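You operate a simulated robot arm through the tools that you are given. There is no shell and no other tool.

You are at the controls of a simulated robot arm. One attempt, no reset.

TASK
Put things in order on the middle of the long bench. At the end: the orange pad stands where the grey returned anode stood; the grey returned anode from the middle of the long bench stands where the yellow port plug stood; the yellow port plug from the middle of the long bench stands on top of the yellow tape roll; the blue cable lug stands where the orange pad stood; whatever was shut is shut again. Leave all else as you found it, and nothing knocked over.

Only the result counts: the job must be done as asked and must still hold three seconds after the hand-in. Knocking over, shifting, dropping, spilling or breaking anything else fails it.

THE ROBOT
A 7-joint arm with a two-finger parallel gripper, fixed in place. Base frame: the origin is at the foot of the arm, x ahead of it, y to its left, z up; the work surface is at about z = 850. Readings come in mm, rad, newtons and seconds.
With the tool pointing down near the work surface it reaches from about 100 to 640 mm from the base axis. Its first joint turns from -1.152 to 1.152 rad. Payload 1.57 kg.
Tool frame: the origin (TCP) lies between the finger pads and is the grasp point; the fingertips stand 30 mm ahead of it; z points along the fingers, y is the line along which they close. The gripper opens to 80 mm. The fingers are 17 mm wide and 12 mm thick; the gripper's body (40 by 82 mm) begins 80 mm behind the TCP.
Orientation is told as [roll, pitch, yaw] about the base's x, y, z axes, in that order, counted from this pose: with the fingers straight down and closing along the base's y, the tool's x points along the base's -x, its y along +y and its z along -z.

THE INTERFACE
- The arm moves only by the tool nudge_tool. Its argument "deltas" is a list that holds one entry, the list of rows, each a list of 7 numbers: the shift along the tool's x, y, z in units of 250 mm (1.0 is 250 mm), then the turn, a rotation vector about the tool's x, y, z in units of 120 degrees (1.0 is 120 degrees), then the gripper command, from -1 (fully open) to 1 (shut), values between in proportion. In form: [[[x, y, z, ax, ay, az, jaw], ...]]. A call has 1 to 20 rows; each row is the pose to reach, as a shift and turn from the pose commanded when the call began, along the tool's axes at that moment. A call with a number of a shift or a turn outside -1 to 1 is refused whole. Each row takes 0.2 s and may step no farther than 50 mm and 0.15 rad from the row before; otherwise, or with a gripper value out of range, the whole call is refused. A pose out of reach is approached as far as the arm can. The call stops where the force on the tool passes 40 N (or 10 N more than at its start, if that is more) or the arm is blocked; 0.2 s more then pass. The fingers move at their own pace (about 72 mm/s each) and stop on an object; they squeeze with about 35 N. The grip force told is the motor's: it shows also when the fingers shut on nothing. Time passes only in rows, and 0.2 s behind the last, so rows that repeat a pose let the fingers close. It gives the time, the measured TCP pose, the force on the tool (base axes), the opening and the grip force at its end, in the units of the frame above (readings bear some noise), with the torque about the TCP (base axes, N m) and any sound that the robot's microphone picked up, and new pictures: "show" is both (left out), scene, wrist or none.
- Cameras (640 x 400 px; columns grow to the right, rows downward): "scene" is fixed at [66.9, 444.3, 1417.5]; the picture's right is [-0.63, -0.78, 0.00], its down [-0.48, 0.39, -0.79] and it looks along [0.61, -0.49, -0.62] (base axes); focal length 312 px, centre (320, 200). "wrist" rides on the gripper at [72, -7, -122] in the tool frame; the picture's right is [0.09, 1.00, 0.00], its down [-0.84, 0.08, -0.54] and it looks along [-0.54, 0.05, 0.84] (tool axes); focal length 238 px, centre (320, 200). There is no depth. A picture from a camera that has moved, and an enlarged one, comes with that camera's place and axes in the base frame and with its lens.
- inspect(camera, box): a new picture of the part [left, top, right, bottom] of that camera's present view, enlarged. It takes no simulated time.
- hand_in(): hands the job in; it is judged then, once.

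Nothing tells you positions but the pictures and the camera data. Unless the task says otherwise, let go and move clear before handing in.

The tools are called after "Request:" as name(argument=value, ...) on one line, values as JSON. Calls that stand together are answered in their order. nudge_tool: Moves the arm, as the interface text tells. Its arguments: {"type":"object","properties":{"deltas":{"type":"array"},"show":{"type":"string","enum":["both","scene","wrist","none"]}},"required":["deltas"]} The other tools are called the same way: inspect (camera, box) takes an enlarged picture of a part of a camera's view; hand_in () hands the job in.

At the start:

```text
clock: 0.0
tool_pos: [404.1, 49.3, 1148.1]
tcp_rot: [-0.001, 0.001, 0.002]
force: [0.3, -0.2, -0.3]
torque: [0.02, 0.03, 0.01]
grip_width: 80.0
grip_force: 0.0
```

scene: 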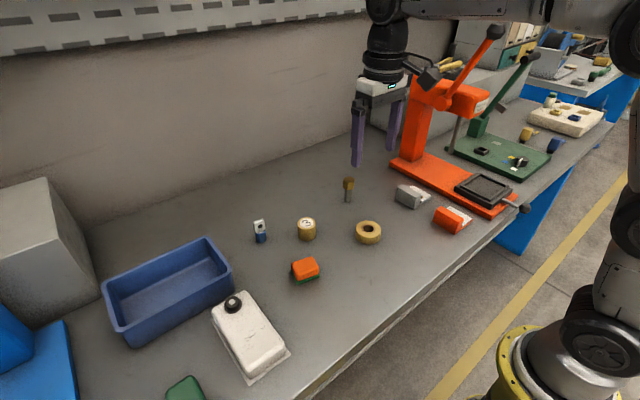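
wrist: 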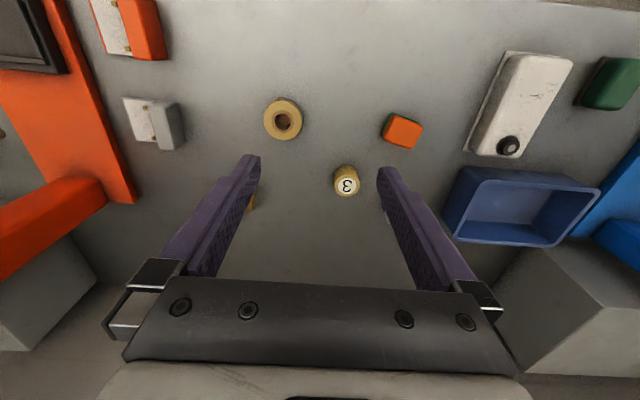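

I see a bench with a yellow tape roll, a yellowish cylinder marked "3", an orange/green pad, a blue lug, and a small brass/grey item under the gripper. I will enlarge the views before deciding what is what.

Request:
inspect(camera="scene", box=[230, 160, 410, 290])

Request:
inspect(camera="scene", box=[380, 20, 640, 240])

Request:
inspect(camera="wrist", box=[220, 70, 460, 220])

Request:
inspect(camera="scene", box=[0, 170, 320, 400])

```text
3.08 times, centred on (320, 225) of scene
camera zoom: at [66.9, 444.3, 1417.5], right [-0.63, -0.78, 0.0], down [-0.48, 0.39, -0.79], along [0.61, -0.49, -0.62], focal length 959 px, centre (320, 123)
```

zoom: 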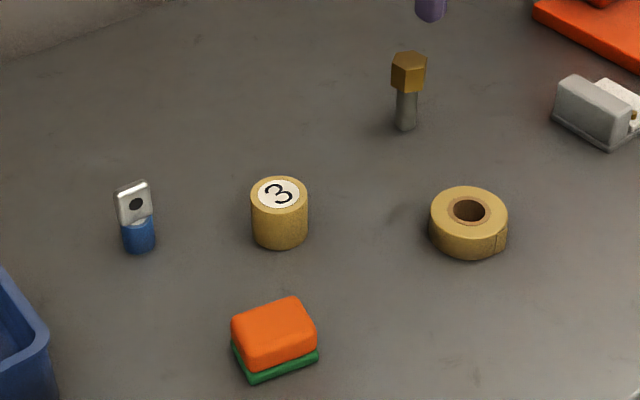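

```text
1.82 times, centred on (510, 130) of scene
camera zoom: at [66.9, 444.3, 1417.5], right [-0.63, -0.78, 0.0], down [-0.48, 0.39, -0.79], along [0.61, -0.49, -0.62], focal length 567 px, centre (-26, 327)
```

zoom: 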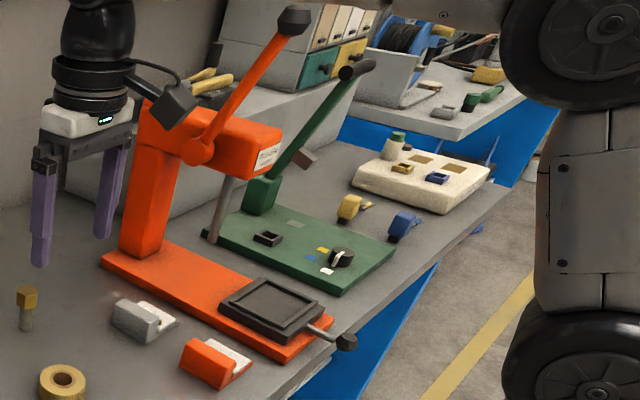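

```text
2.67 times, centred on (340, 145) of wrist
camera zoom: at [331.2, 41.6, 1272.5], right [-0.09, 1.0, 0.0], down [0.84, 0.08, 0.54], along [0.54, 0.05, -0.84], focal length 636 px, centre (267, 347)
```

zoom: 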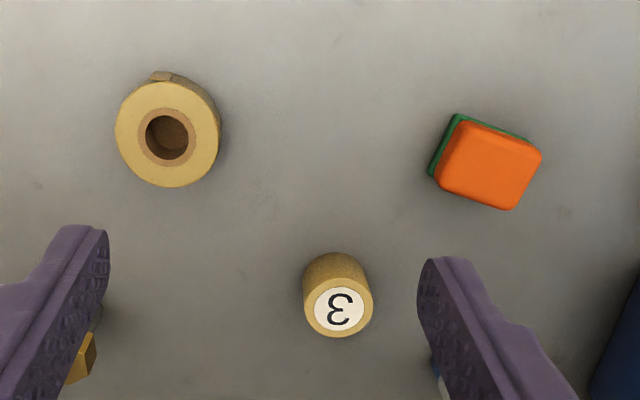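

```text
1.74 times, centred on (160, 285) of scene
camera zoom: at [66.9, 444.3, 1417.5], right [-0.63, -0.78, 0.0], down [-0.48, 0.39, -0.79], along [0.61, -0.49, -0.62], focal length 542 px, centre (598, 52)
```

zoom: 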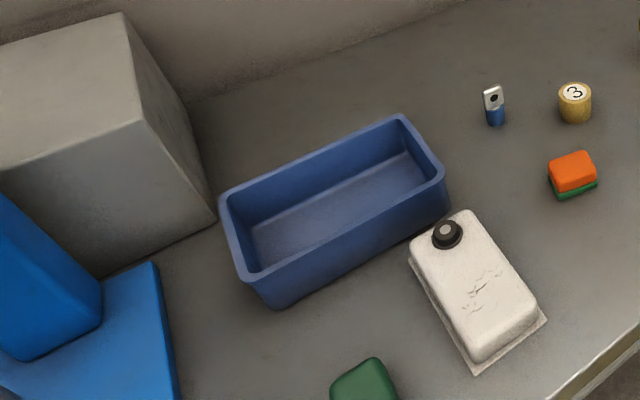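

Several items are still ambiguous: which is the plug, and which is the anode. I will zoom in further before moving anything.

Request:
inspect(camera="scene", box=[320, 165, 384, 205])

Request:
inspect(camera="scene", box=[385, 175, 481, 235])

Request:
inspect(camera="scene", box=[465, 85, 609, 175])

Request:
inspect(camera="scene", box=[500, 20, 628, 100])

Request:
inspect(camera="scene", box=[240, 200, 336, 290])

Request:
inspect(camera="wrist", box=[80, 0, 208, 160])

```text
10.00 times, centred on (352, 185) of scene
camera zoom: at [66.9, 444.3, 1417.5], right [-0.63, -0.78, 0.0], down [-0.48, 0.39, -0.79], along [0.61, -0.49, -0.62], focal length 3116 px, centre (0, 350)
```

zoom: 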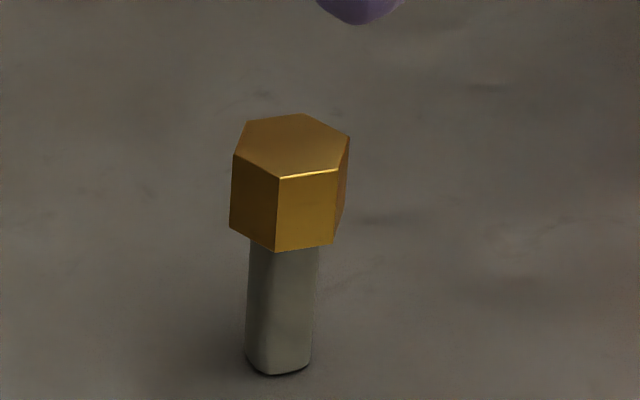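

```text
6.67 times, centred on (433, 205) of scene
camera zoom: at [66.9, 444.3, 1417.5], right [-0.63, -0.78, 0.0], down [-0.48, 0.39, -0.79], along [0.61, -0.49, -0.62], focal length 2077 px, centre (-433, 167)
```

zoom: 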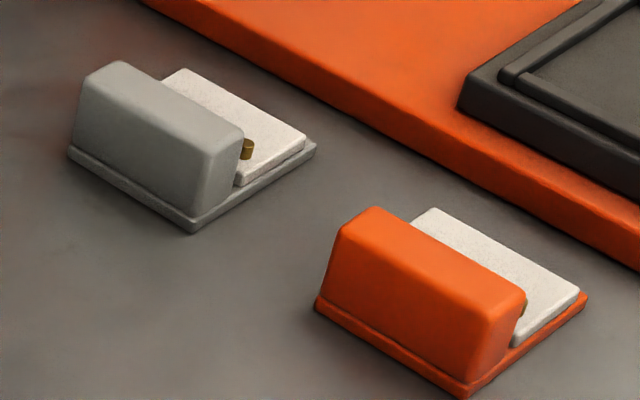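

```text
4.44 times, centred on (537, 130) of scene
camera zoom: at [66.9, 444.3, 1417.5], right [-0.63, -0.78, 0.0], down [-0.48, 0.39, -0.79], along [0.61, -0.49, -0.62], focal length 1385 px, centre (-644, 511)
```

zoom: 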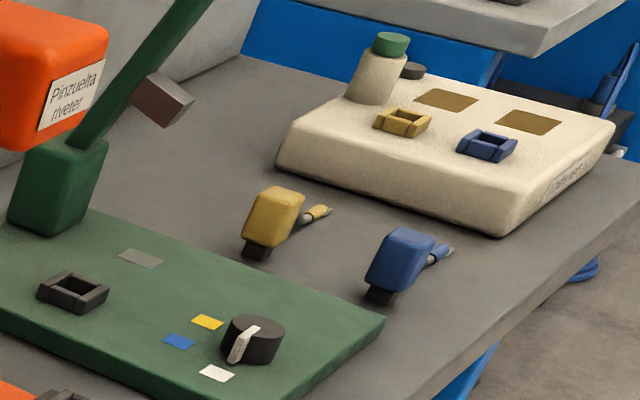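

```text
5.00 times, centred on (564, 60) of scene
camera zoom: at [66.9, 444.3, 1417.5], right [-0.63, -0.78, 0.0], down [-0.48, 0.39, -0.79], along [0.61, -0.49, -0.62], focal length 1558 px, centre (-900, 900)
```

zoom: 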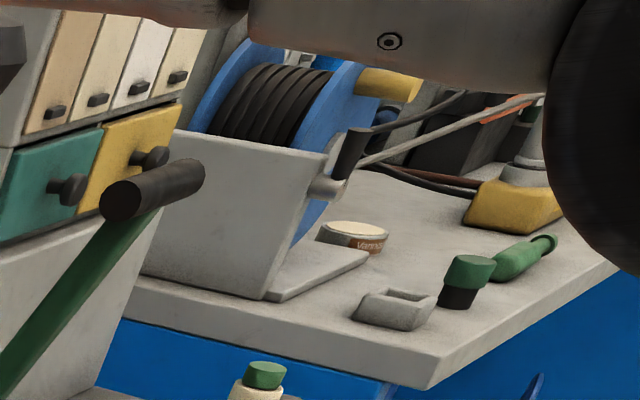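

```text
4.44 times, centred on (288, 245) of scene
camera zoom: at [66.9, 444.3, 1417.5], right [-0.63, -0.78, 0.0], down [-0.48, 0.39, -0.79], along [0.61, -0.49, -0.62], focal length 1385 px, centre (462, 0)
```

zoom: 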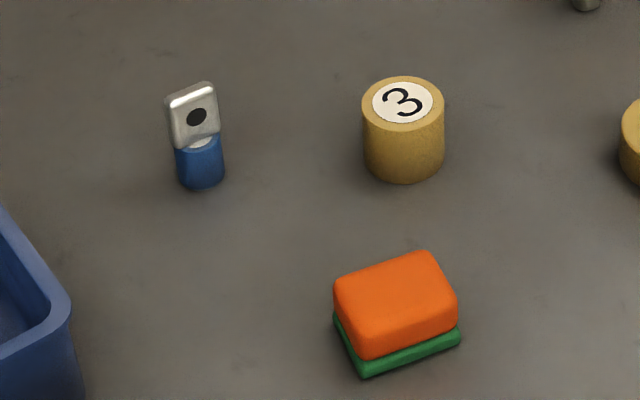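

```text
2.50 times, centred on (144, 80) of wrist
camera zoom: at [331.2, 41.6, 1272.5], right [-0.09, 1.0, 0.0], down [0.84, 0.08, 0.54], along [0.54, 0.05, -0.84], focal length 596 px, centre (760, 500)
```

zoom: 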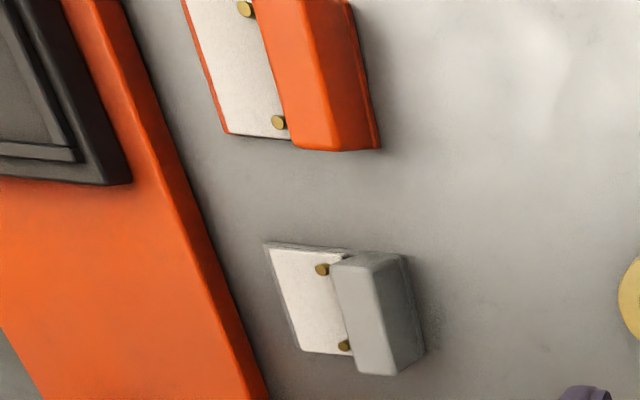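

I take the "3" cylinder as the yellow port plug, the brass-headed grey rod as the pencil anode, and the orange-on-green block as the pad. The lug stands at about (590, 215). I'll move lower for a measuring view.

Request:
nudge_tool(deltas=[[[-0.046, 0.059, 0.148, 0, 0, 0, -1], [-0.092, 0.118, 0.296, 0, 0, 0, -1], [-0.138, 0.177, 0.444, 0, 0, 0, -1], [-0.184, 0.236, 0.592, 0, 0, 0, -1], [-0.184, 0.236, 0.592, 0, 0, 0, -1]]])

```text
clock: 1.2
tool_pos: [447.8, 105.8, 1002.5]
tcp_rot: [-0.001, 0.0, -0.001]
force: [0.0, 0.0, 0.3]
torque: [-0.01, 0.02, -0.01]
grip_width: 79.8
grip_force: 0.1
camera wrist: at [375.4, 99.6, 1126.3], right [-0.09, 1.0, 0.0], down [0.84, 0.08, 0.54], along [0.54, 0.05, -0.84], focal length 238 px, centre (320, 200)
```

scene: 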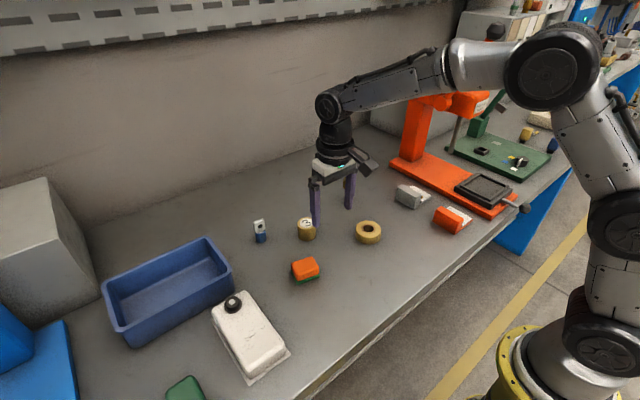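
wrist: 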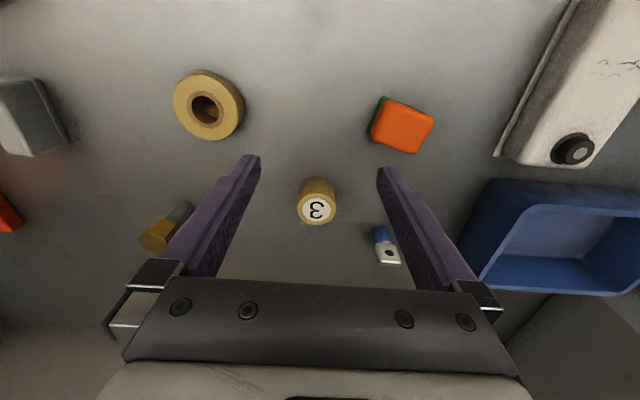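

The view is good: plug, lug, pad, tape and anode are all visible. I'll enlarge each one to measure it.

Request:
inspect(camera="wrist", box=[280, 165, 360, 235])

Request:
inspect(camera="wrist", box=[160, 60, 256, 150])

Request:
inspect(camera="wrist", box=[350, 80, 446, 160])

Request:
inspect(camera="wrist", box=[350, 210, 430, 280])

Request:
inspect(camera="wrist", box=[120, 190, 216, 270])

```text
5.71 times, centred on (320, 200) of wrist
camera zoom: at [375.4, 99.6, 1126.3], right [-0.09, 1.0, 0.0], down [0.84, 0.08, 0.54], along [0.54, 0.05, -0.84], focal length 1362 px, centre (320, 200)
```

zoom: 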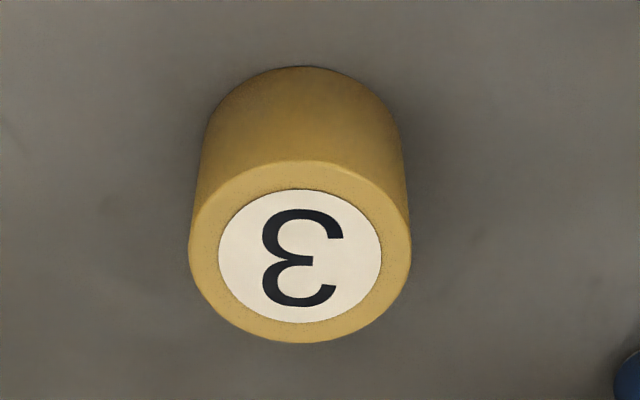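

```text
4.44 times, centred on (208, 105) of wrist
camera zoom: at [375.4, 99.6, 1126.3], right [-0.09, 1.0, 0.0], down [0.84, 0.08, 0.54], along [0.54, 0.05, -0.84], focal length 1059 px, centre (818, 622)
```

zoom: 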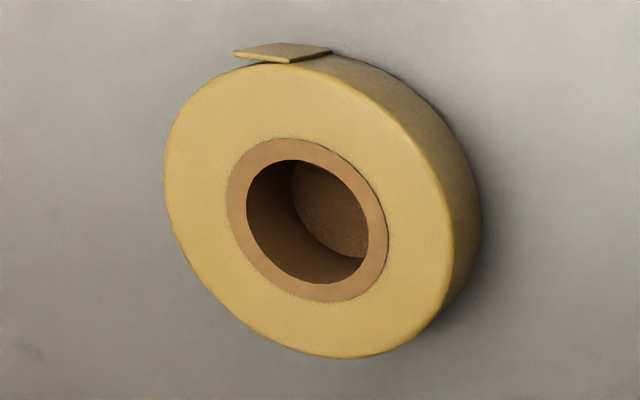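

```text
5.00 times, centred on (398, 120) of wrist
camera zoom: at [375.4, 99.6, 1126.3], right [-0.09, 1.0, 0.0], down [0.84, 0.08, 0.54], along [0.54, 0.05, -0.84], focal length 1192 px, centre (-70, 600)
```

zoom: 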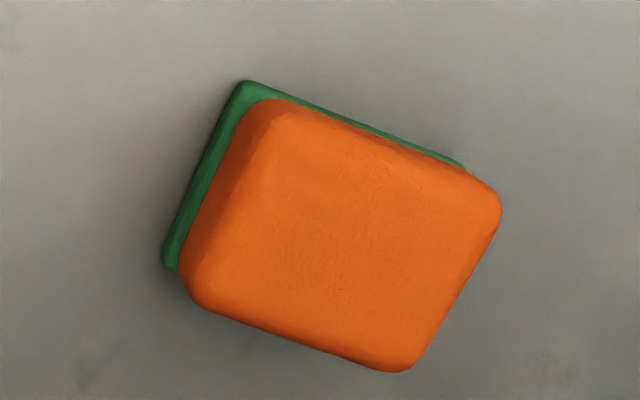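

```text
5.71 times, centred on (390, 245) of wrist
camera zoom: at [375.4, 99.6, 1126.3], right [-0.09, 1.0, 0.0], down [0.84, 0.08, 0.54], along [0.54, 0.05, -0.84], focal length 1362 px, centre (-80, -57)
```

zoom: 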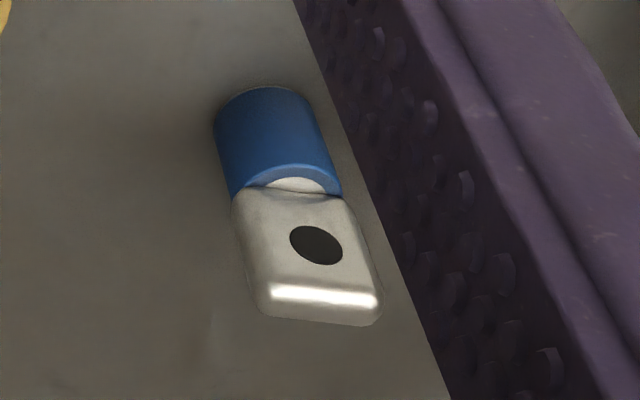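

```text
5.00 times, centred on (168, 230) of wrist
camera zoom: at [375.4, 99.6, 1126.3], right [-0.09, 1.0, 0.0], down [0.84, 0.08, 0.54], along [0.54, 0.05, -0.84], focal length 1192 px, centre (1080, 50)
```

zoom: 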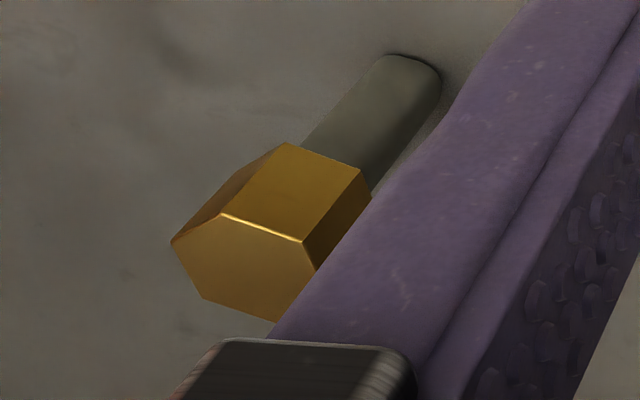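

The plug is about 46 mm across and 41 mm tall at (539, 110), the tape roll is near (437, -11), and the pad is near (439, 191) with a yaw of about -13°. The lug is near (600, 209) and the anode near (575, -68), about 80 mm tall. I'll move above the plug and check the alignment.

Request:
nudge_tool(deltas=[[[-0.12, 0.004, 0.053, 0, 0, 0, -1], [-0.24, 0.008, 0.107, 0, 0, 0, -1], [-0.36, 0.012, 0.16, 0, 0, 0, -1], [-0.36, 0.012, 0.16, 0, 0, 0, -1], [-0.36, 0.012, 0.16, 0, 0, 0, -1]]])

Request:
inspect(camera="wrist", box=[240, 80, 400, 180])

```text
clock: 2.4
tool_pos: [539.8, 109.2, 962.0]
tcp_rot: [0.0, 0.001, 0.0]
force: [0.4, -0.9, 0.0]
torque: [0.01, 0.03, -0.03]
grip_width: 79.9
grip_force: 0.0
camera wrist: at [467.6, 103.4, 1084.1], right [-0.09, 1.0, 0.0], down [0.84, 0.08, 0.54], along [0.54, 0.05, -0.84], focal length 238 px, centre (320, 200)
```

scene: 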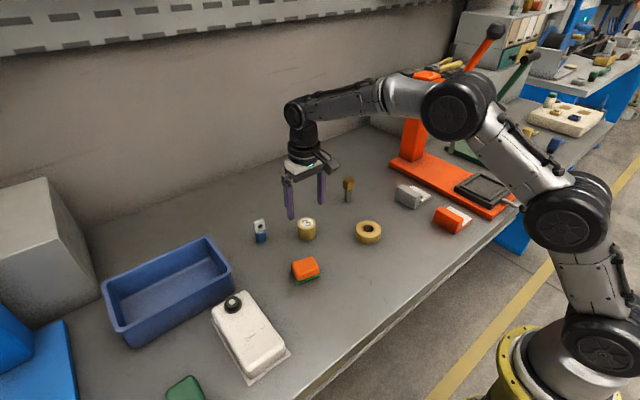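
wrist: 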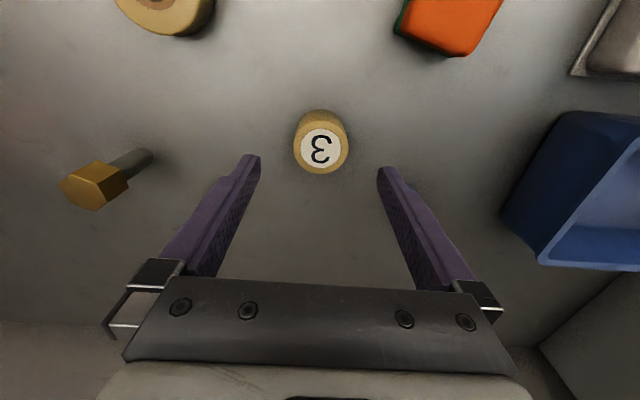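

```text
4.00 times, centred on (320, 130) of wrist
camera zoom: at [467.6, 103.4, 1084.1], right [-0.09, 1.0, 0.0], down [0.84, 0.08, 0.54], along [0.54, 0.05, -0.84], focal length 953 px, centre (320, 480)
```

zoom: 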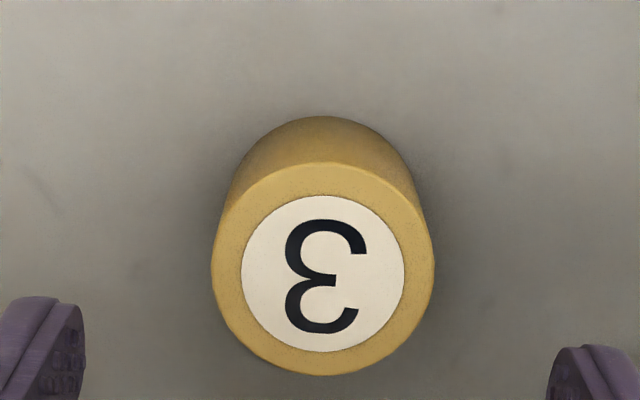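

The plug centre checks out at (539.5, 110.4), right under the tool. I'll descend and grip it.

Request:
nudge_tool(deltas=[[[0, 0, 0.1, 0, 0, 0, -1], [0, 0, 0.2, 0, 0, 0, -1], [0, 0, 0.292, 0, 0, 0, -1], [0, 0, 0.292, 0, 0, 0, -1], [0, 0, 0.292, 0, 0, 0, 1], [0, 0, 0.292, 0, 0, 0, 1], [0, 0, 0.292, 0, 0, 0, 1], [0, 0, 0.292, 0, 0, 0, 1]]])

```text
clock: 4.2
tool_pos: [541.3, 112.1, 888.2]
tcp_rot: [0.001, 0.0, 0.0]
force: [1.0, 0.2, 0.1]
torque: [0.0, -0.02, 0.0]
grip_width: 45.1
grip_force: 34.8
camera wrist: at [468.8, 104.6, 1012.5], right [-0.09, 1.0, 0.0], down [0.84, 0.08, 0.54], along [0.54, 0.05, -0.84], focal length 238 px, centre (320, 200)
```

scene: 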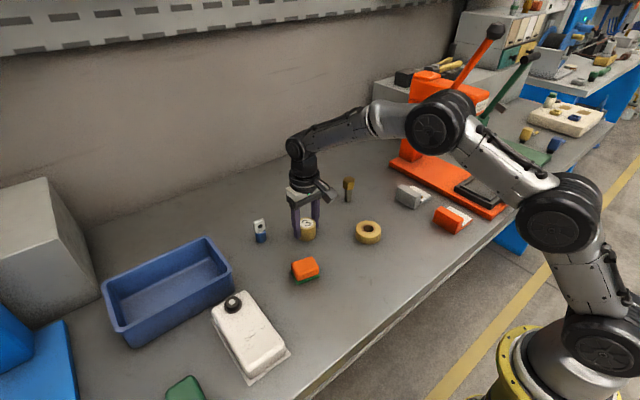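
wrist: 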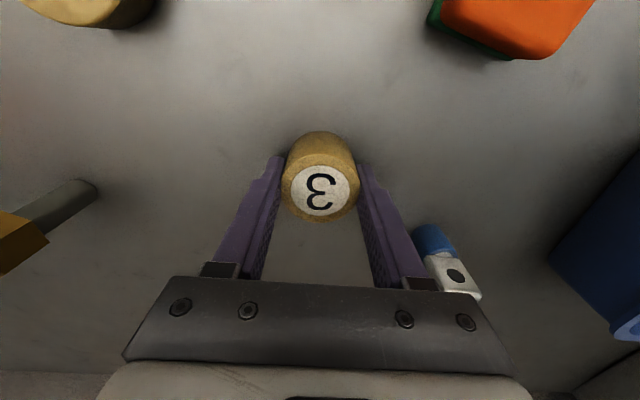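

The plug is gripped at 45 mm width. I'll lift it and stop where the wrist camera can measure the tape roll from the side.

Request:
nudge_tool(deltas=[[[0, 0, -0.06, 0, 0, 0, 1], [0, 0, -0.2, 0, 0, 0, 1], [0, 0, -0.368, 0, 0, 0, 1], [0.175, -0.016, -0.368, 0, 0, 0, 1], [0.35, -0.032, -0.368, 0, 0, 0, 1], [0.524, -0.048, -0.368, 0, 0, 0, 1], [0.524, -0.048, -0.368, 0, 0, 0, 1], [0.524, -0.048, -0.368, 0, 0, 0, 1]]])

Request:
inspect(camera="wrist", box=[150, 105, 262, 195])

Request:
inspect(camera="wrist", box=[260, 120, 388, 230])

Request:
inspect(camera="scene", box=[340, 205, 404, 255])

```text
clock: 6.0
tool_pos: [403.4, 93.9, 979.1]
tcp_rot: [-0.001, -0.001, 0.0]
force: [0.3, -0.1, -0.6]
torque: [0.0, 0.0, 0.01]
grip_width: 45.2
grip_force: 35.7
camera wrist: at [332.3, 87.9, 1102.7], right [-0.09, 1.0, 0.0], down [0.84, 0.08, 0.54], along [0.54, 0.05, -0.84], focal length 238 px, centre (320, 200)
```

scene: 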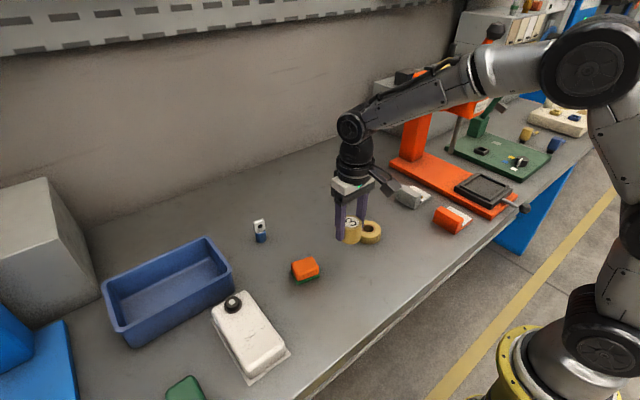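
wrist: 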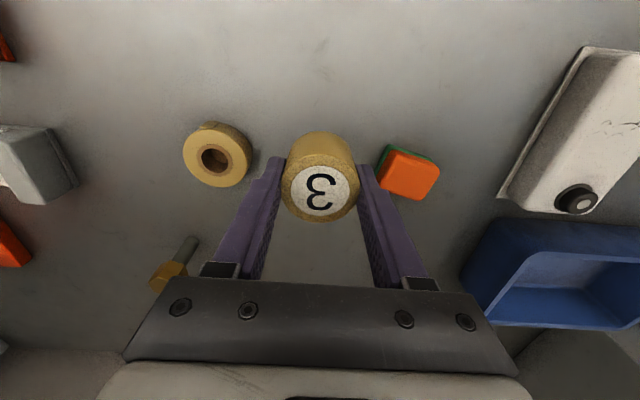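

```text
4.44 times, centred on (206, 150) of wrist
camera zoom: at [332.3, 87.9, 1102.7], right [-0.09, 1.0, 0.0], down [0.84, 0.08, 0.54], along [0.54, 0.05, -0.84], focal length 1059 px, centre (827, 422)
```

zoom: 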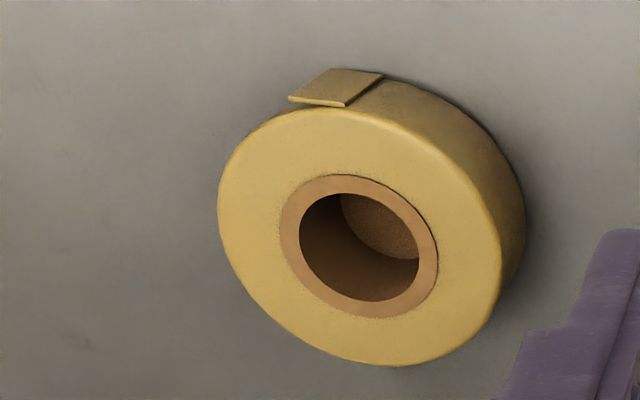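

```text
3.64 times, centred on (324, 175) of wrist
camera zoom: at [332.3, 87.9, 1102.7], right [-0.09, 1.0, 0.0], down [0.84, 0.08, 0.54], along [0.54, 0.05, -0.84], focal length 867 px, centre (306, 291)
```

zoom: 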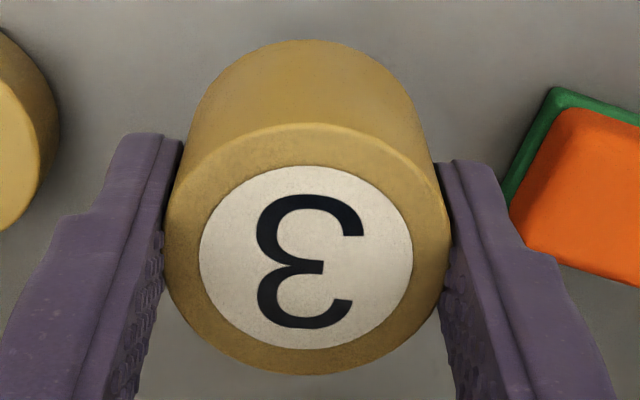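

```text
8.00 times, centred on (372, 230) of scene
camera zoom: at [66.9, 444.3, 1417.5], right [-0.63, -0.78, 0.0], down [-0.48, 0.39, -0.79], along [0.61, -0.49, -0.62], focal length 2493 px, centre (-96, -40)
```

zoom: 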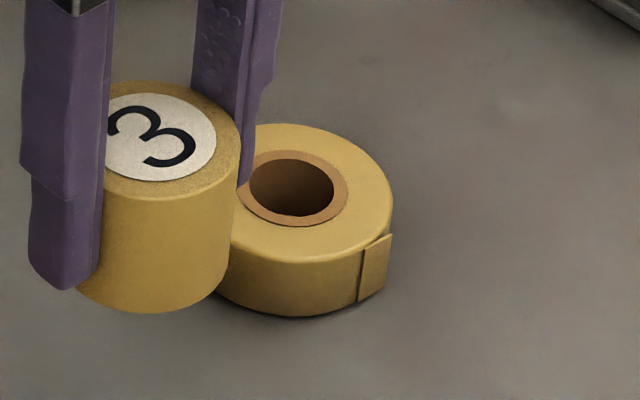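

The tape roll is centred near (438, -11) with its top at about z 873–876, and the plug sits level in the grip. I'll move to just above the roll and check with both cameras.

Request:
nudge_tool(deltas=[[[-0.049, -0.139, 0.0, 0, 0, 0, 1], [-0.098, -0.279, 0.05, 0, 0, 0, 1], [-0.1464, -0.4184, 0.116, 0, 0, 0, 1], [-0.1464, -0.4184, 0.116, 0, 0, 0, 1], [-0.1464, -0.4184, 0.116, 0, 0, 0, 1], [-0.1464, -0.4184, 0.116, 0, 0, 0, 1]]])

Request:
inspect(camera="wrist", box=[240, 80, 400, 220])

Request:
inspect(camera="scene", box=[330, 180, 410, 255])

```text
clock: 7.4
tool_pos: [445.2, -5.8, 949.2]
tcp_rot: [-0.001, -0.001, 0.0]
force: [-0.5, 0.6, 0.1]
torque: [0.01, -0.02, 0.02]
grip_width: 44.9
grip_force: 34.6
camera wrist: at [373.1, -12.0, 1072.0], right [-0.09, 1.0, 0.0], down [0.84, 0.08, 0.54], along [0.54, 0.05, -0.84], focal length 238 px, centre (320, 200)
```

scene: 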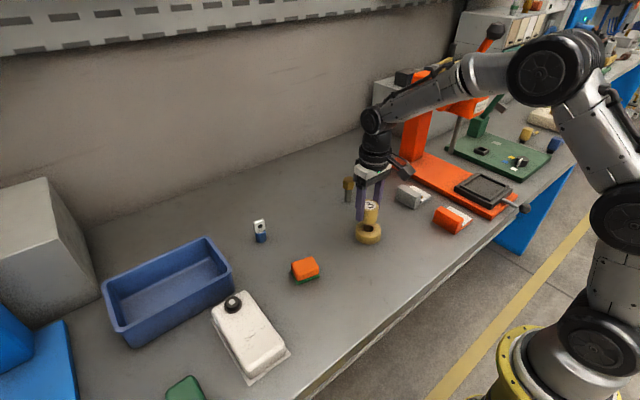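
wrist: 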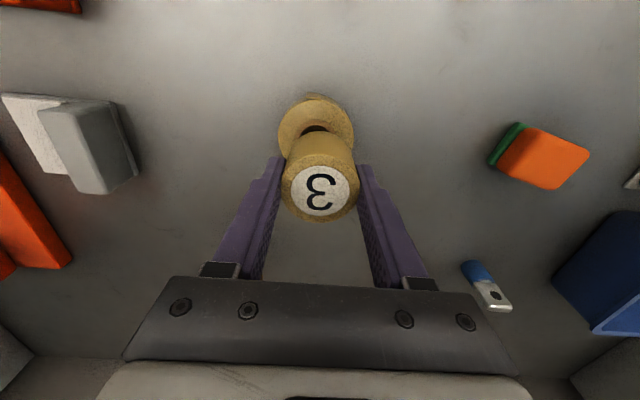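

```text
2.86 times, centred on (320, 150) of wrist
camera zoom: at [373.1, -12.0, 1072.0], right [-0.09, 1.0, 0.0], down [0.84, 0.08, 0.54], along [0.54, 0.05, -0.84], focal length 681 px, centre (320, 343)
```

zoom: 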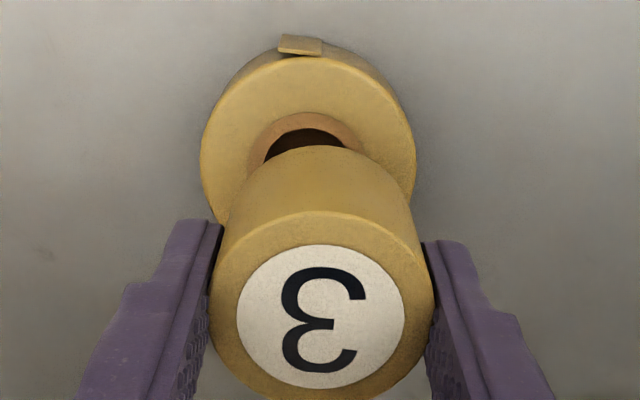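

```text
5.33 times, centred on (370, 218) of scene
camera zoom: at [66.9, 444.3, 1417.5], right [-0.63, -0.78, 0.0], down [-0.48, 0.39, -0.79], along [0.61, -0.49, -0.62], focal length 1662 px, centre (53, 107)
```

zoom: 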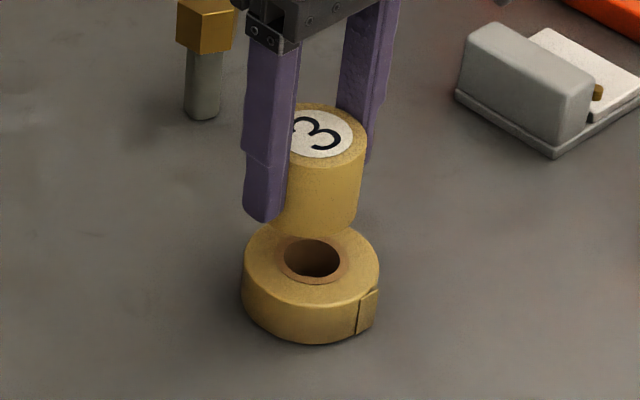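

The tape centre is about (438.4, -10.3). Commanded positions track well once settled, so I'll shift by (-5.5, -4.7) and lower to just above contact.

Request:
nudge_tool(deltas=[[[0.011, -0.0094, 0.03, 0, 0, 0, 1], [0.022, -0.0188, 0.07, 0, 0, 0, 1], [0.022, -0.0188, 0.128, 0, 0, 0, 1], [0.022, -0.0188, 0.128, 0, 0, 0, 1], [0.022, -0.0188, 0.128, 0, 0, 0, 1]]])

Request:
inspect(camera="scene", box=[330, 180, 410, 255])

Request:
inspect(camera="wrist", box=[240, 80, 400, 220])

```text
clock: 8.6
tool_pos: [441.2, -12.3, 920.4]
tcp_rot: [0.001, 0.001, 0.001]
force: [0.2, 0.3, -0.2]
torque: [0.0, 0.0, 0.0]
grip_width: 45.1
grip_force: 34.9
camera wrist: at [368.4, -18.8, 1043.6], right [-0.09, 1.0, 0.0], down [0.84, 0.08, 0.54], along [0.54, 0.05, -0.84], focal length 238 px, centre (320, 200)
```

scene: 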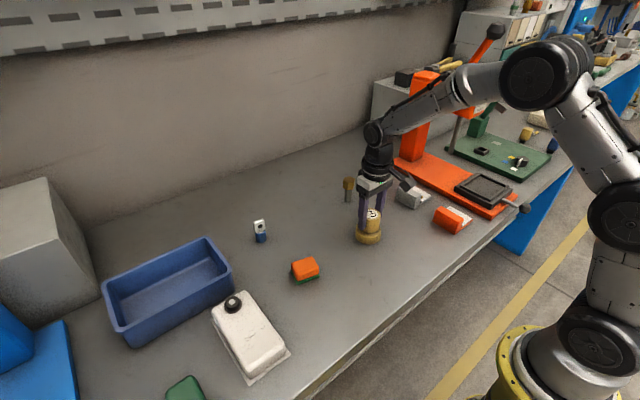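
wrist: 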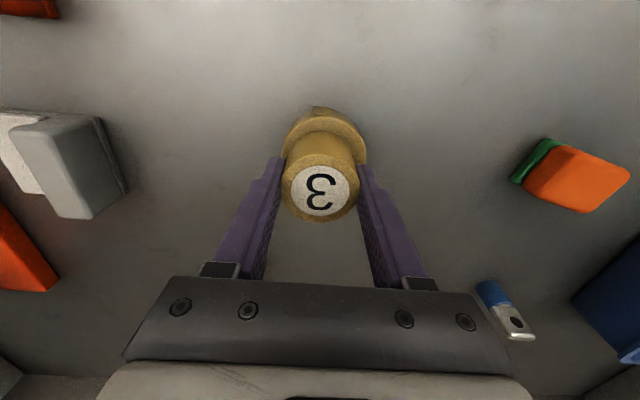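

```text
5.33 times, centred on (370, 218) of scene
camera zoom: at [66.9, 444.3, 1417.5], right [-0.63, -0.78, 0.0], down [-0.48, 0.39, -0.79], along [0.61, -0.49, -0.62], focal length 1662 px, centre (53, 107)
```

zoom: 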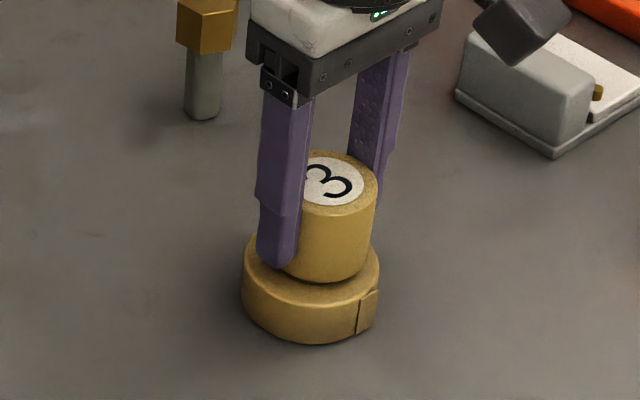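

```text
2.86 times, centred on (320, 150) of wrist
camera zoom: at [368.4, -18.8, 1043.6], right [-0.09, 1.0, 0.0], down [0.84, 0.08, 0.54], along [0.54, 0.05, -0.84], focal length 681 px, centre (320, 343)
```

zoom: 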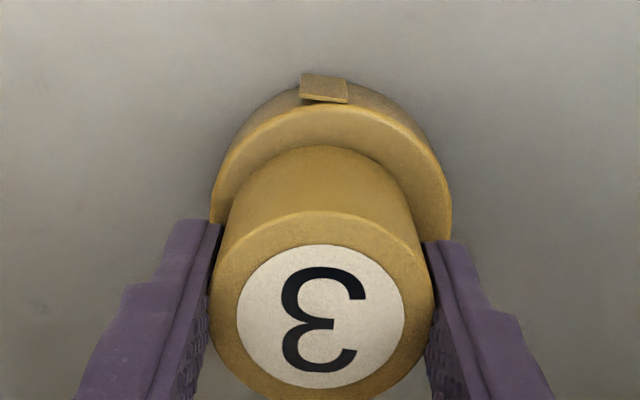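

The plug is nearly centred, about 2.5 mm too far in -y, with a small gap left. I'll correct that and lower gently while watching the force.

Request:
nudge_tool(deltas=[[[0, 0.004, 0.005, 0, 0, 0, 1], [0, 0.008, 0.012, 0, 0, 0, 1], [0, 0.009, 0.018, 0, 0, 0, 1], [0, 0.009, 0.018, 0, 0, 0, 1], [0, 0.009, 0.018, 0, 0, 0, 1]]], show="none")

Request:
inspect(camera="scene", box=[340, 205, 404, 250])

```text
clock: 9.8
tool_pos: [440.7, -9.5, 915.2]
tcp_rot: [0.0, -0.001, 0.001]
force: [-0.1, 0.6, 1.1]
torque: [0.0, 0.02, -0.01]
grip_width: 45.0
grip_force: 34.8
```

```text
8.89 times, centred on (372, 228) of scene
camera zoom: at [66.9, 444.3, 1417.5], right [-0.63, -0.78, 0.0], down [-0.48, 0.39, -0.79], along [0.61, -0.49, -0.62], focal length 2770 px, centre (-142, -44)
```

zoom: 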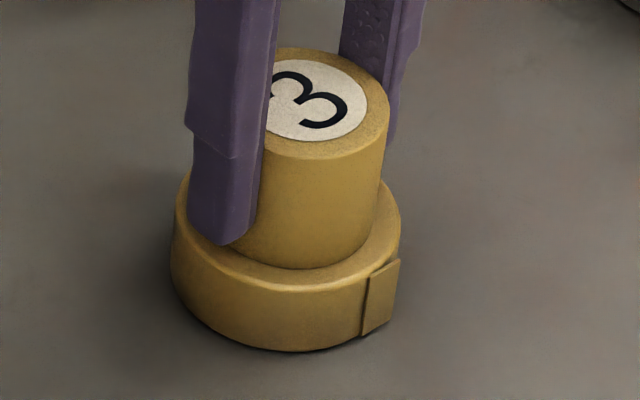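

The plug is very close to contact. I'll lower it another 2 mm in small steps.

Request:
nudge_tool(deltas=[[[0, 0, 0.004, 0, 0, 0, 1], [0, 0, 0.004, 0, 0, 0, 1], [0, 0, 0.004, 0, 0, 0, 1]]], show="none")

Request:
nudge_tool(deltas=[[[0, 0, 0.004, 0, 0, 0, 1], [0, 0, 0.004, 0, 0, 0, 1], [0, 0, 0.004, 0, 0, 0, 1]]], show="none")

Request:
inspect(camera="scene", box=[340, 205, 404, 250])

```text
clock: 10.6
tool_pos: [440.0, -9.2, 914.8]
tcp_rot: [0.0, -0.002, 0.001]
force: [-0.5, -1.3, 8.6]
torque: [-0.04, 0.04, 0.01]
grip_width: 44.9
grip_force: 35.0
```

```text
clock: 11.4
tool_pos: [440.2, -9.8, 914.3]
tcp_rot: [0.0, -0.004, -0.001]
force: [-0.8, -1.5, 19.9]
torque: [-0.13, 0.06, 0.04]
grip_width: 44.3
grip_force: 35.0
```

```text
8.89 times, centred on (372, 228) of scene
camera zoom: at [66.6, 444.3, 1417.5], right [-0.63, -0.78, 0.0], down [-0.48, 0.39, -0.79], along [0.61, -0.49, -0.62], focal length 2770 px, centre (-142, -44)
```

zoom: 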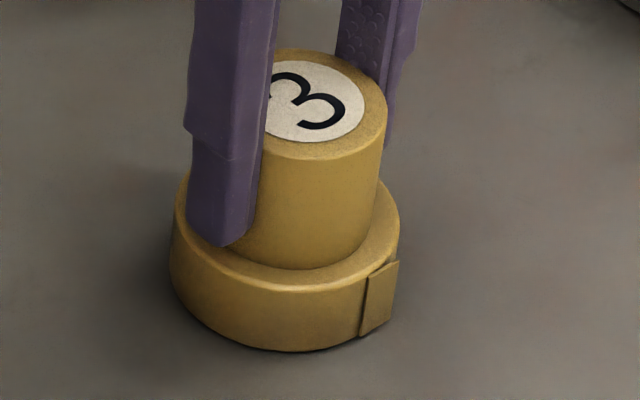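

The plug is seated, at about 20 N. I'll ease off, release it and rise.

Request:
nudge_tool(deltas=[[[0, 0, -0.006, 0, 0, 0, 1], [0, 0, -0.006, 0, 0, 0, 0.2], [0, 0, -0.006, 0, 0, 0, -0.5], [0, 0, -0.006, 0, 0, 0, -0.5], [0, 0, -0.006, 0, 0, 0, -0.5], [0, 0, -0.1, 0, 0, 0, -0.5], [0, 0, -0.25, 0, 0, 0, -0.5], [0, 0, -0.4, 0, 0, 0, -0.7], [0, 0, -0.4, 0, 0, 0, -1], [0, 0, -0.4, 0, 0, 0, -1]]])

Request:
inspect(camera="scene", box=[340, 205, 404, 250])

Request:
inspect(camera="wrist", box=[240, 80, 400, 200])

```text
clock: 13.6
tool_pos: [440.5, -9.1, 1015.1]
tcp_rot: [0.001, 0.001, -0.001]
force: [-0.2, -1.0, 0.3]
torque: [-0.01, 0.03, 0.01]
grip_width: 80.0
grip_force: 0.1
camera wrist: at [368.8, -14.8, 1138.1], right [-0.09, 1.0, 0.0], down [0.84, 0.08, 0.54], along [0.54, 0.05, -0.84], focal length 238 px, centre (320, 200)
```

scene: 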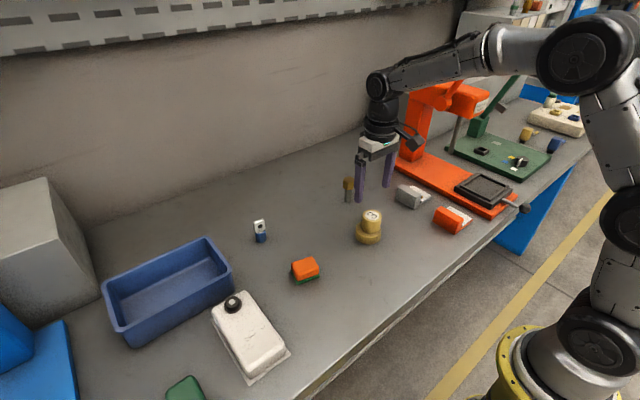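
wrist: 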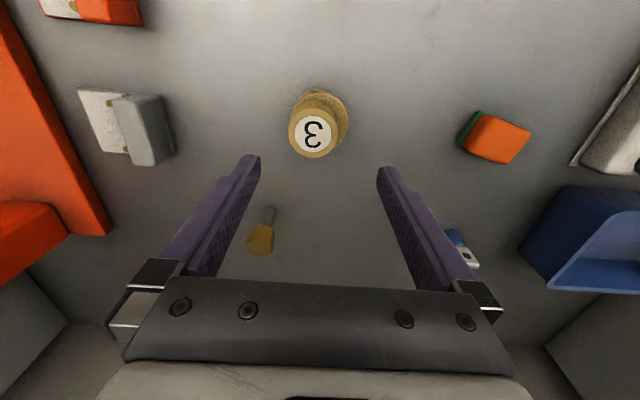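

```text
8.89 times, centred on (372, 228) of scene
camera zoom: at [66.9, 444.3, 1417.5], right [-0.63, -0.78, 0.0], down [-0.48, 0.39, -0.79], along [0.61, -0.49, -0.62], focal length 2770 px, centre (-142, -44)
```

zoom: 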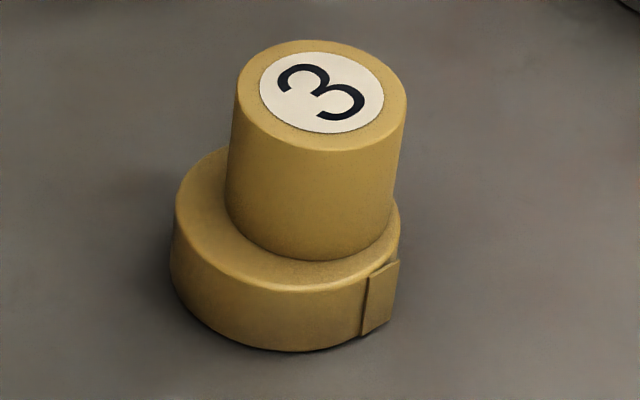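

```text
3.33 times, centred on (320, 140) of wrist
camera zoom: at [368.8, -14.8, 1138.1], right [-0.09, 1.0, 0.0], down [0.84, 0.08, 0.54], along [0.54, 0.05, -0.84], focal length 794 px, centre (320, 400)
```

zoom: 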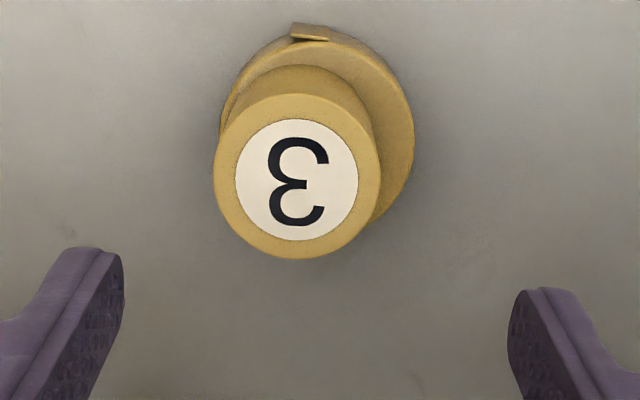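

The plug now stands on the tape roll, about 5 mm off centre but fully supported. Next is the anode, so I'll move to view it squarely.

Request:
nudge_tool(deltas=[[[-0.06, -0.116, -0.064, 0, 0, 0, -1], [-0.12, -0.232, -0.064, 0, 0, 0, -1], [-0.12, -0.232, -0.064, 0, 0, 0, -1], [-0.12, -0.232, -0.064, 0, 0, 0, -1], [-0.12, -0.232, -0.064, 0, 0, 0, -1]]], show="wrist")

Request:
inspect(camera="wrist", box=[272, 150, 384, 260])

Request:
inspect(camera="scene", box=[328, 170, 372, 210])

```text
clock: 14.8
tool_pos: [471.5, -65.6, 1030.3]
tcp_rot: [0.0, -0.001, 0.0]
force: [0.2, 0.3, 0.4]
torque: [0.01, -0.05, 0.02]
grip_width: 80.1
grip_force: 0.0
camera wrist: at [398.3, -72.9, 1153.8], right [-0.09, 1.0, 0.0], down [0.84, 0.08, 0.54], along [0.54, 0.05, -0.84], focal length 238 px, centre (320, 200)
```

wrist: 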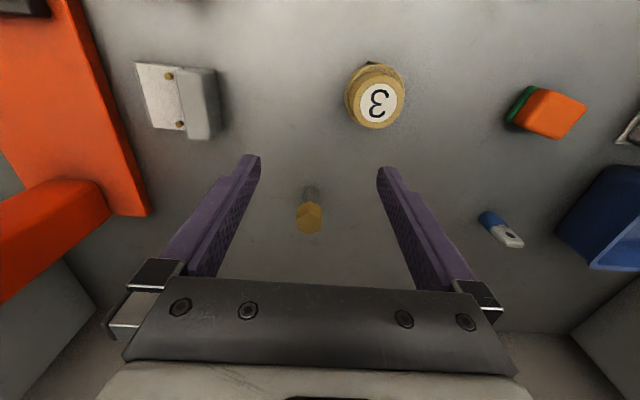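

```text
3.64 times, centred on (328, 205) of wrist
camera zoom: at [398.3, -72.9, 1153.8], right [-0.09, 1.0, 0.0], down [0.84, 0.08, 0.54], along [0.54, 0.05, -0.84], focal length 867 px, centre (291, 182)
```

zoom: 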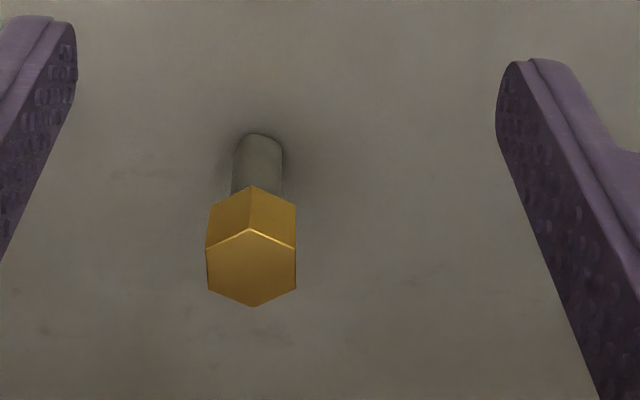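

```text
10.00 times, centred on (350, 190) of scene
camera zoom: at [66.9, 444.3, 1417.5], right [-0.63, -0.78, 0.0], down [-0.48, 0.39, -0.79], along [0.61, -0.49, -0.62], focal length 3116 px, centre (20, 300)
```

zoom: 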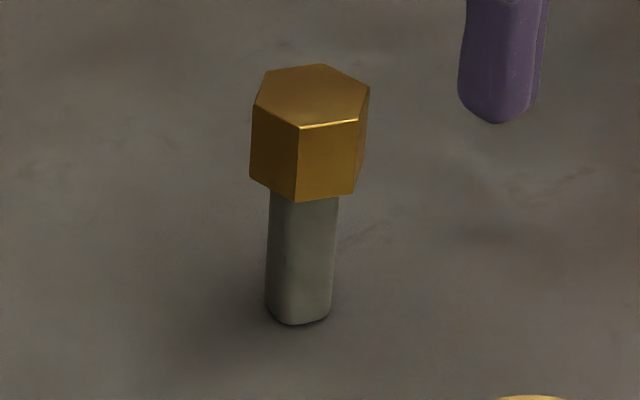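

The anode's hex head is centred near (577.5, -70), with its top at about z 926 and its flats roughly 4° yawed. I'll go above it with that yaw.

Request:
nudge_tool(deltas=[[[-0.141, -0.006, 0.06, 0, 0, -0.0111, -1], [-0.282, -0.012, 0.12, 0, 0, -0.0222, -1], [-0.424, -0.0176, 0.18, 0, 0, -0.0333, -1], [-0.424, -0.0176, 0.18, 0, 0, -0.0333, -1], [-0.424, -0.0176, 0.18, 0, 0, -0.0333, -1], [-0.424, -0.0176, 0.18, 0, 0, -0.0333, -1]]], show="wrist")

Request:
inspect(camera="wrist", box=[240, 80, 400, 200])

```text
clock: 16.2
tool_pos: [574.3, -73.0, 984.1]
tcp_rot: [0.0, 0.0, 0.07]
force: [0.0, 0.9, -0.1]
torque: [-0.02, 0.04, -0.01]
grip_width: 80.1
grip_force: 0.0
camera wrist: at [502.6, -83.5, 1107.1], right [-0.16, 0.99, 0.0], down [0.83, 0.14, 0.54], along [0.53, 0.09, -0.84], focal length 238 px, centre (320, 200)
```

wrist: 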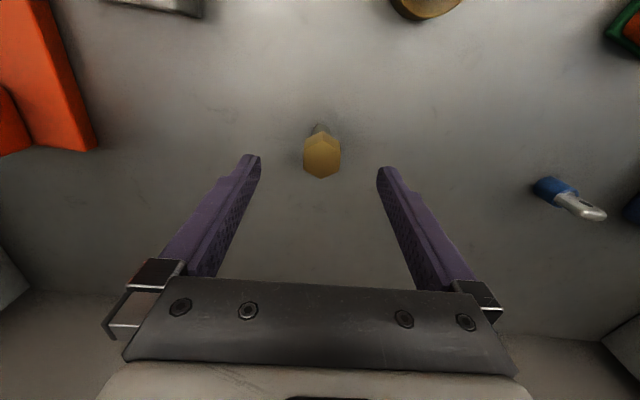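

```text
3.33 times, centred on (320, 140) of wrist
camera zoom: at [502.6, -83.5, 1107.1], right [-0.16, 0.99, 0.0], down [0.83, 0.14, 0.54], along [0.53, 0.09, -0.84], focal length 794 px, centre (320, 400)
```

zoom: 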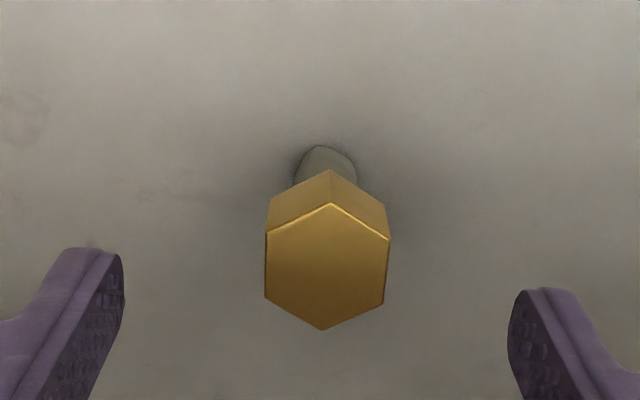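

The hex is about 4 mm ahead and 1.6 mm to the side of the tool. I'll correct for that, descend and grip the head.

Request:
nudge_tool(deltas=[[[-0.0164, 0.0064, 0.02, 0, 0, -0.0125, -1], [-0.0164, 0.0064, 0.02, 0, 0, -0.0125, -1], [-0.0164, 0.0064, 0.12, 0, 0, -0.0125, -1], [-0.0164, 0.0064, 0.22, 0, 0, -0.0125, -1], [-0.0164, 0.0064, 0.304, 0, 0, -0.0125, -1], [-0.0164, 0.0064, 0.304, 0, 0, -0.0125, -1], [-0.0164, 0.0064, 0.304, 0, 0, -0.0125, -1]]], show="both")

Request:
inspect(camera="wrist", box=[240, 120, 400, 240])

Request:
inspect(camera="scene", box=[318, 150, 382, 210])

```text
clock: 17.8
tool_pos: [578.2, -68.4, 907.8]
tcp_rot: [0.0, -0.001, 0.097]
force: [0.3, 0.5, -0.1]
torque: [0.04, -0.07, -0.01]
grip_width: 80.0
grip_force: 0.1
camera wrist: at [507.4, -81.2, 1031.4], right [-0.19, 0.98, 0.0], down [0.83, 0.16, 0.54], along [0.53, 0.1, -0.84], focal length 238 px, centre (320, 200)
```

scene: 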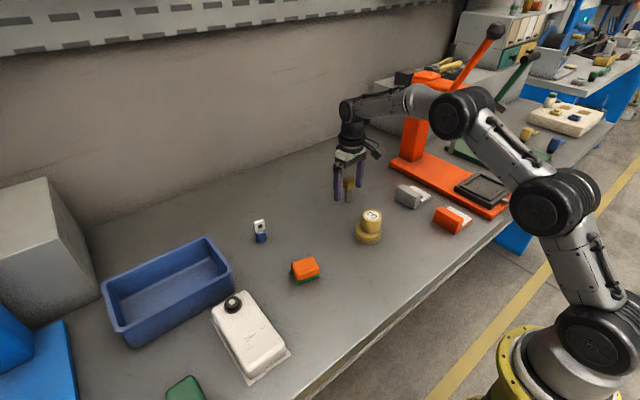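
wrist: 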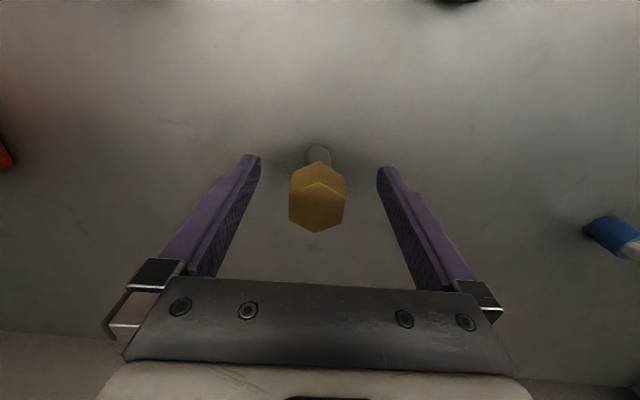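

```text
3.33 times, centred on (320, 180) of wrist
camera zoom: at [507.4, -81.2, 1031.4], right [-0.19, 0.98, 0.0], down [0.83, 0.16, 0.54], along [0.53, 0.1, -0.84], focal length 794 px, centre (320, 267)
```

zoom: 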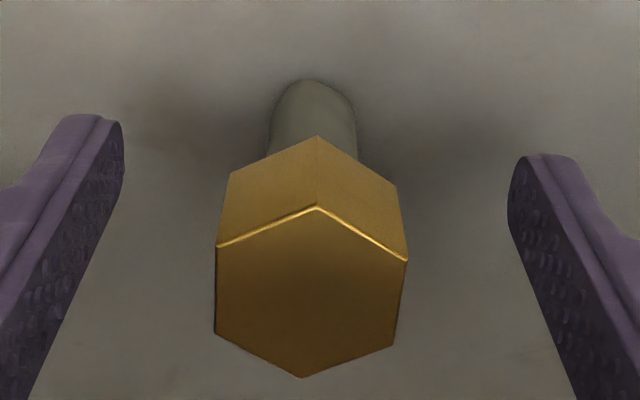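

```text
6.67 times, centred on (350, 180) of scene
camera zoom: at [66.9, 444.3, 1417.5], right [-0.63, -0.78, 0.0], down [-0.48, 0.39, -0.79], along [0.61, -0.49, -0.62], focal length 2077 px, centre (120, 333)
```

zoom: 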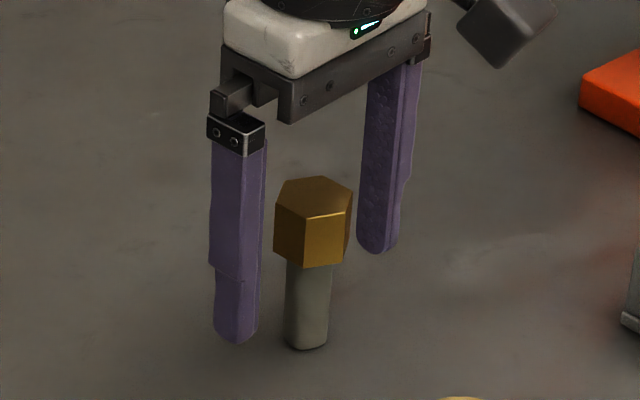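

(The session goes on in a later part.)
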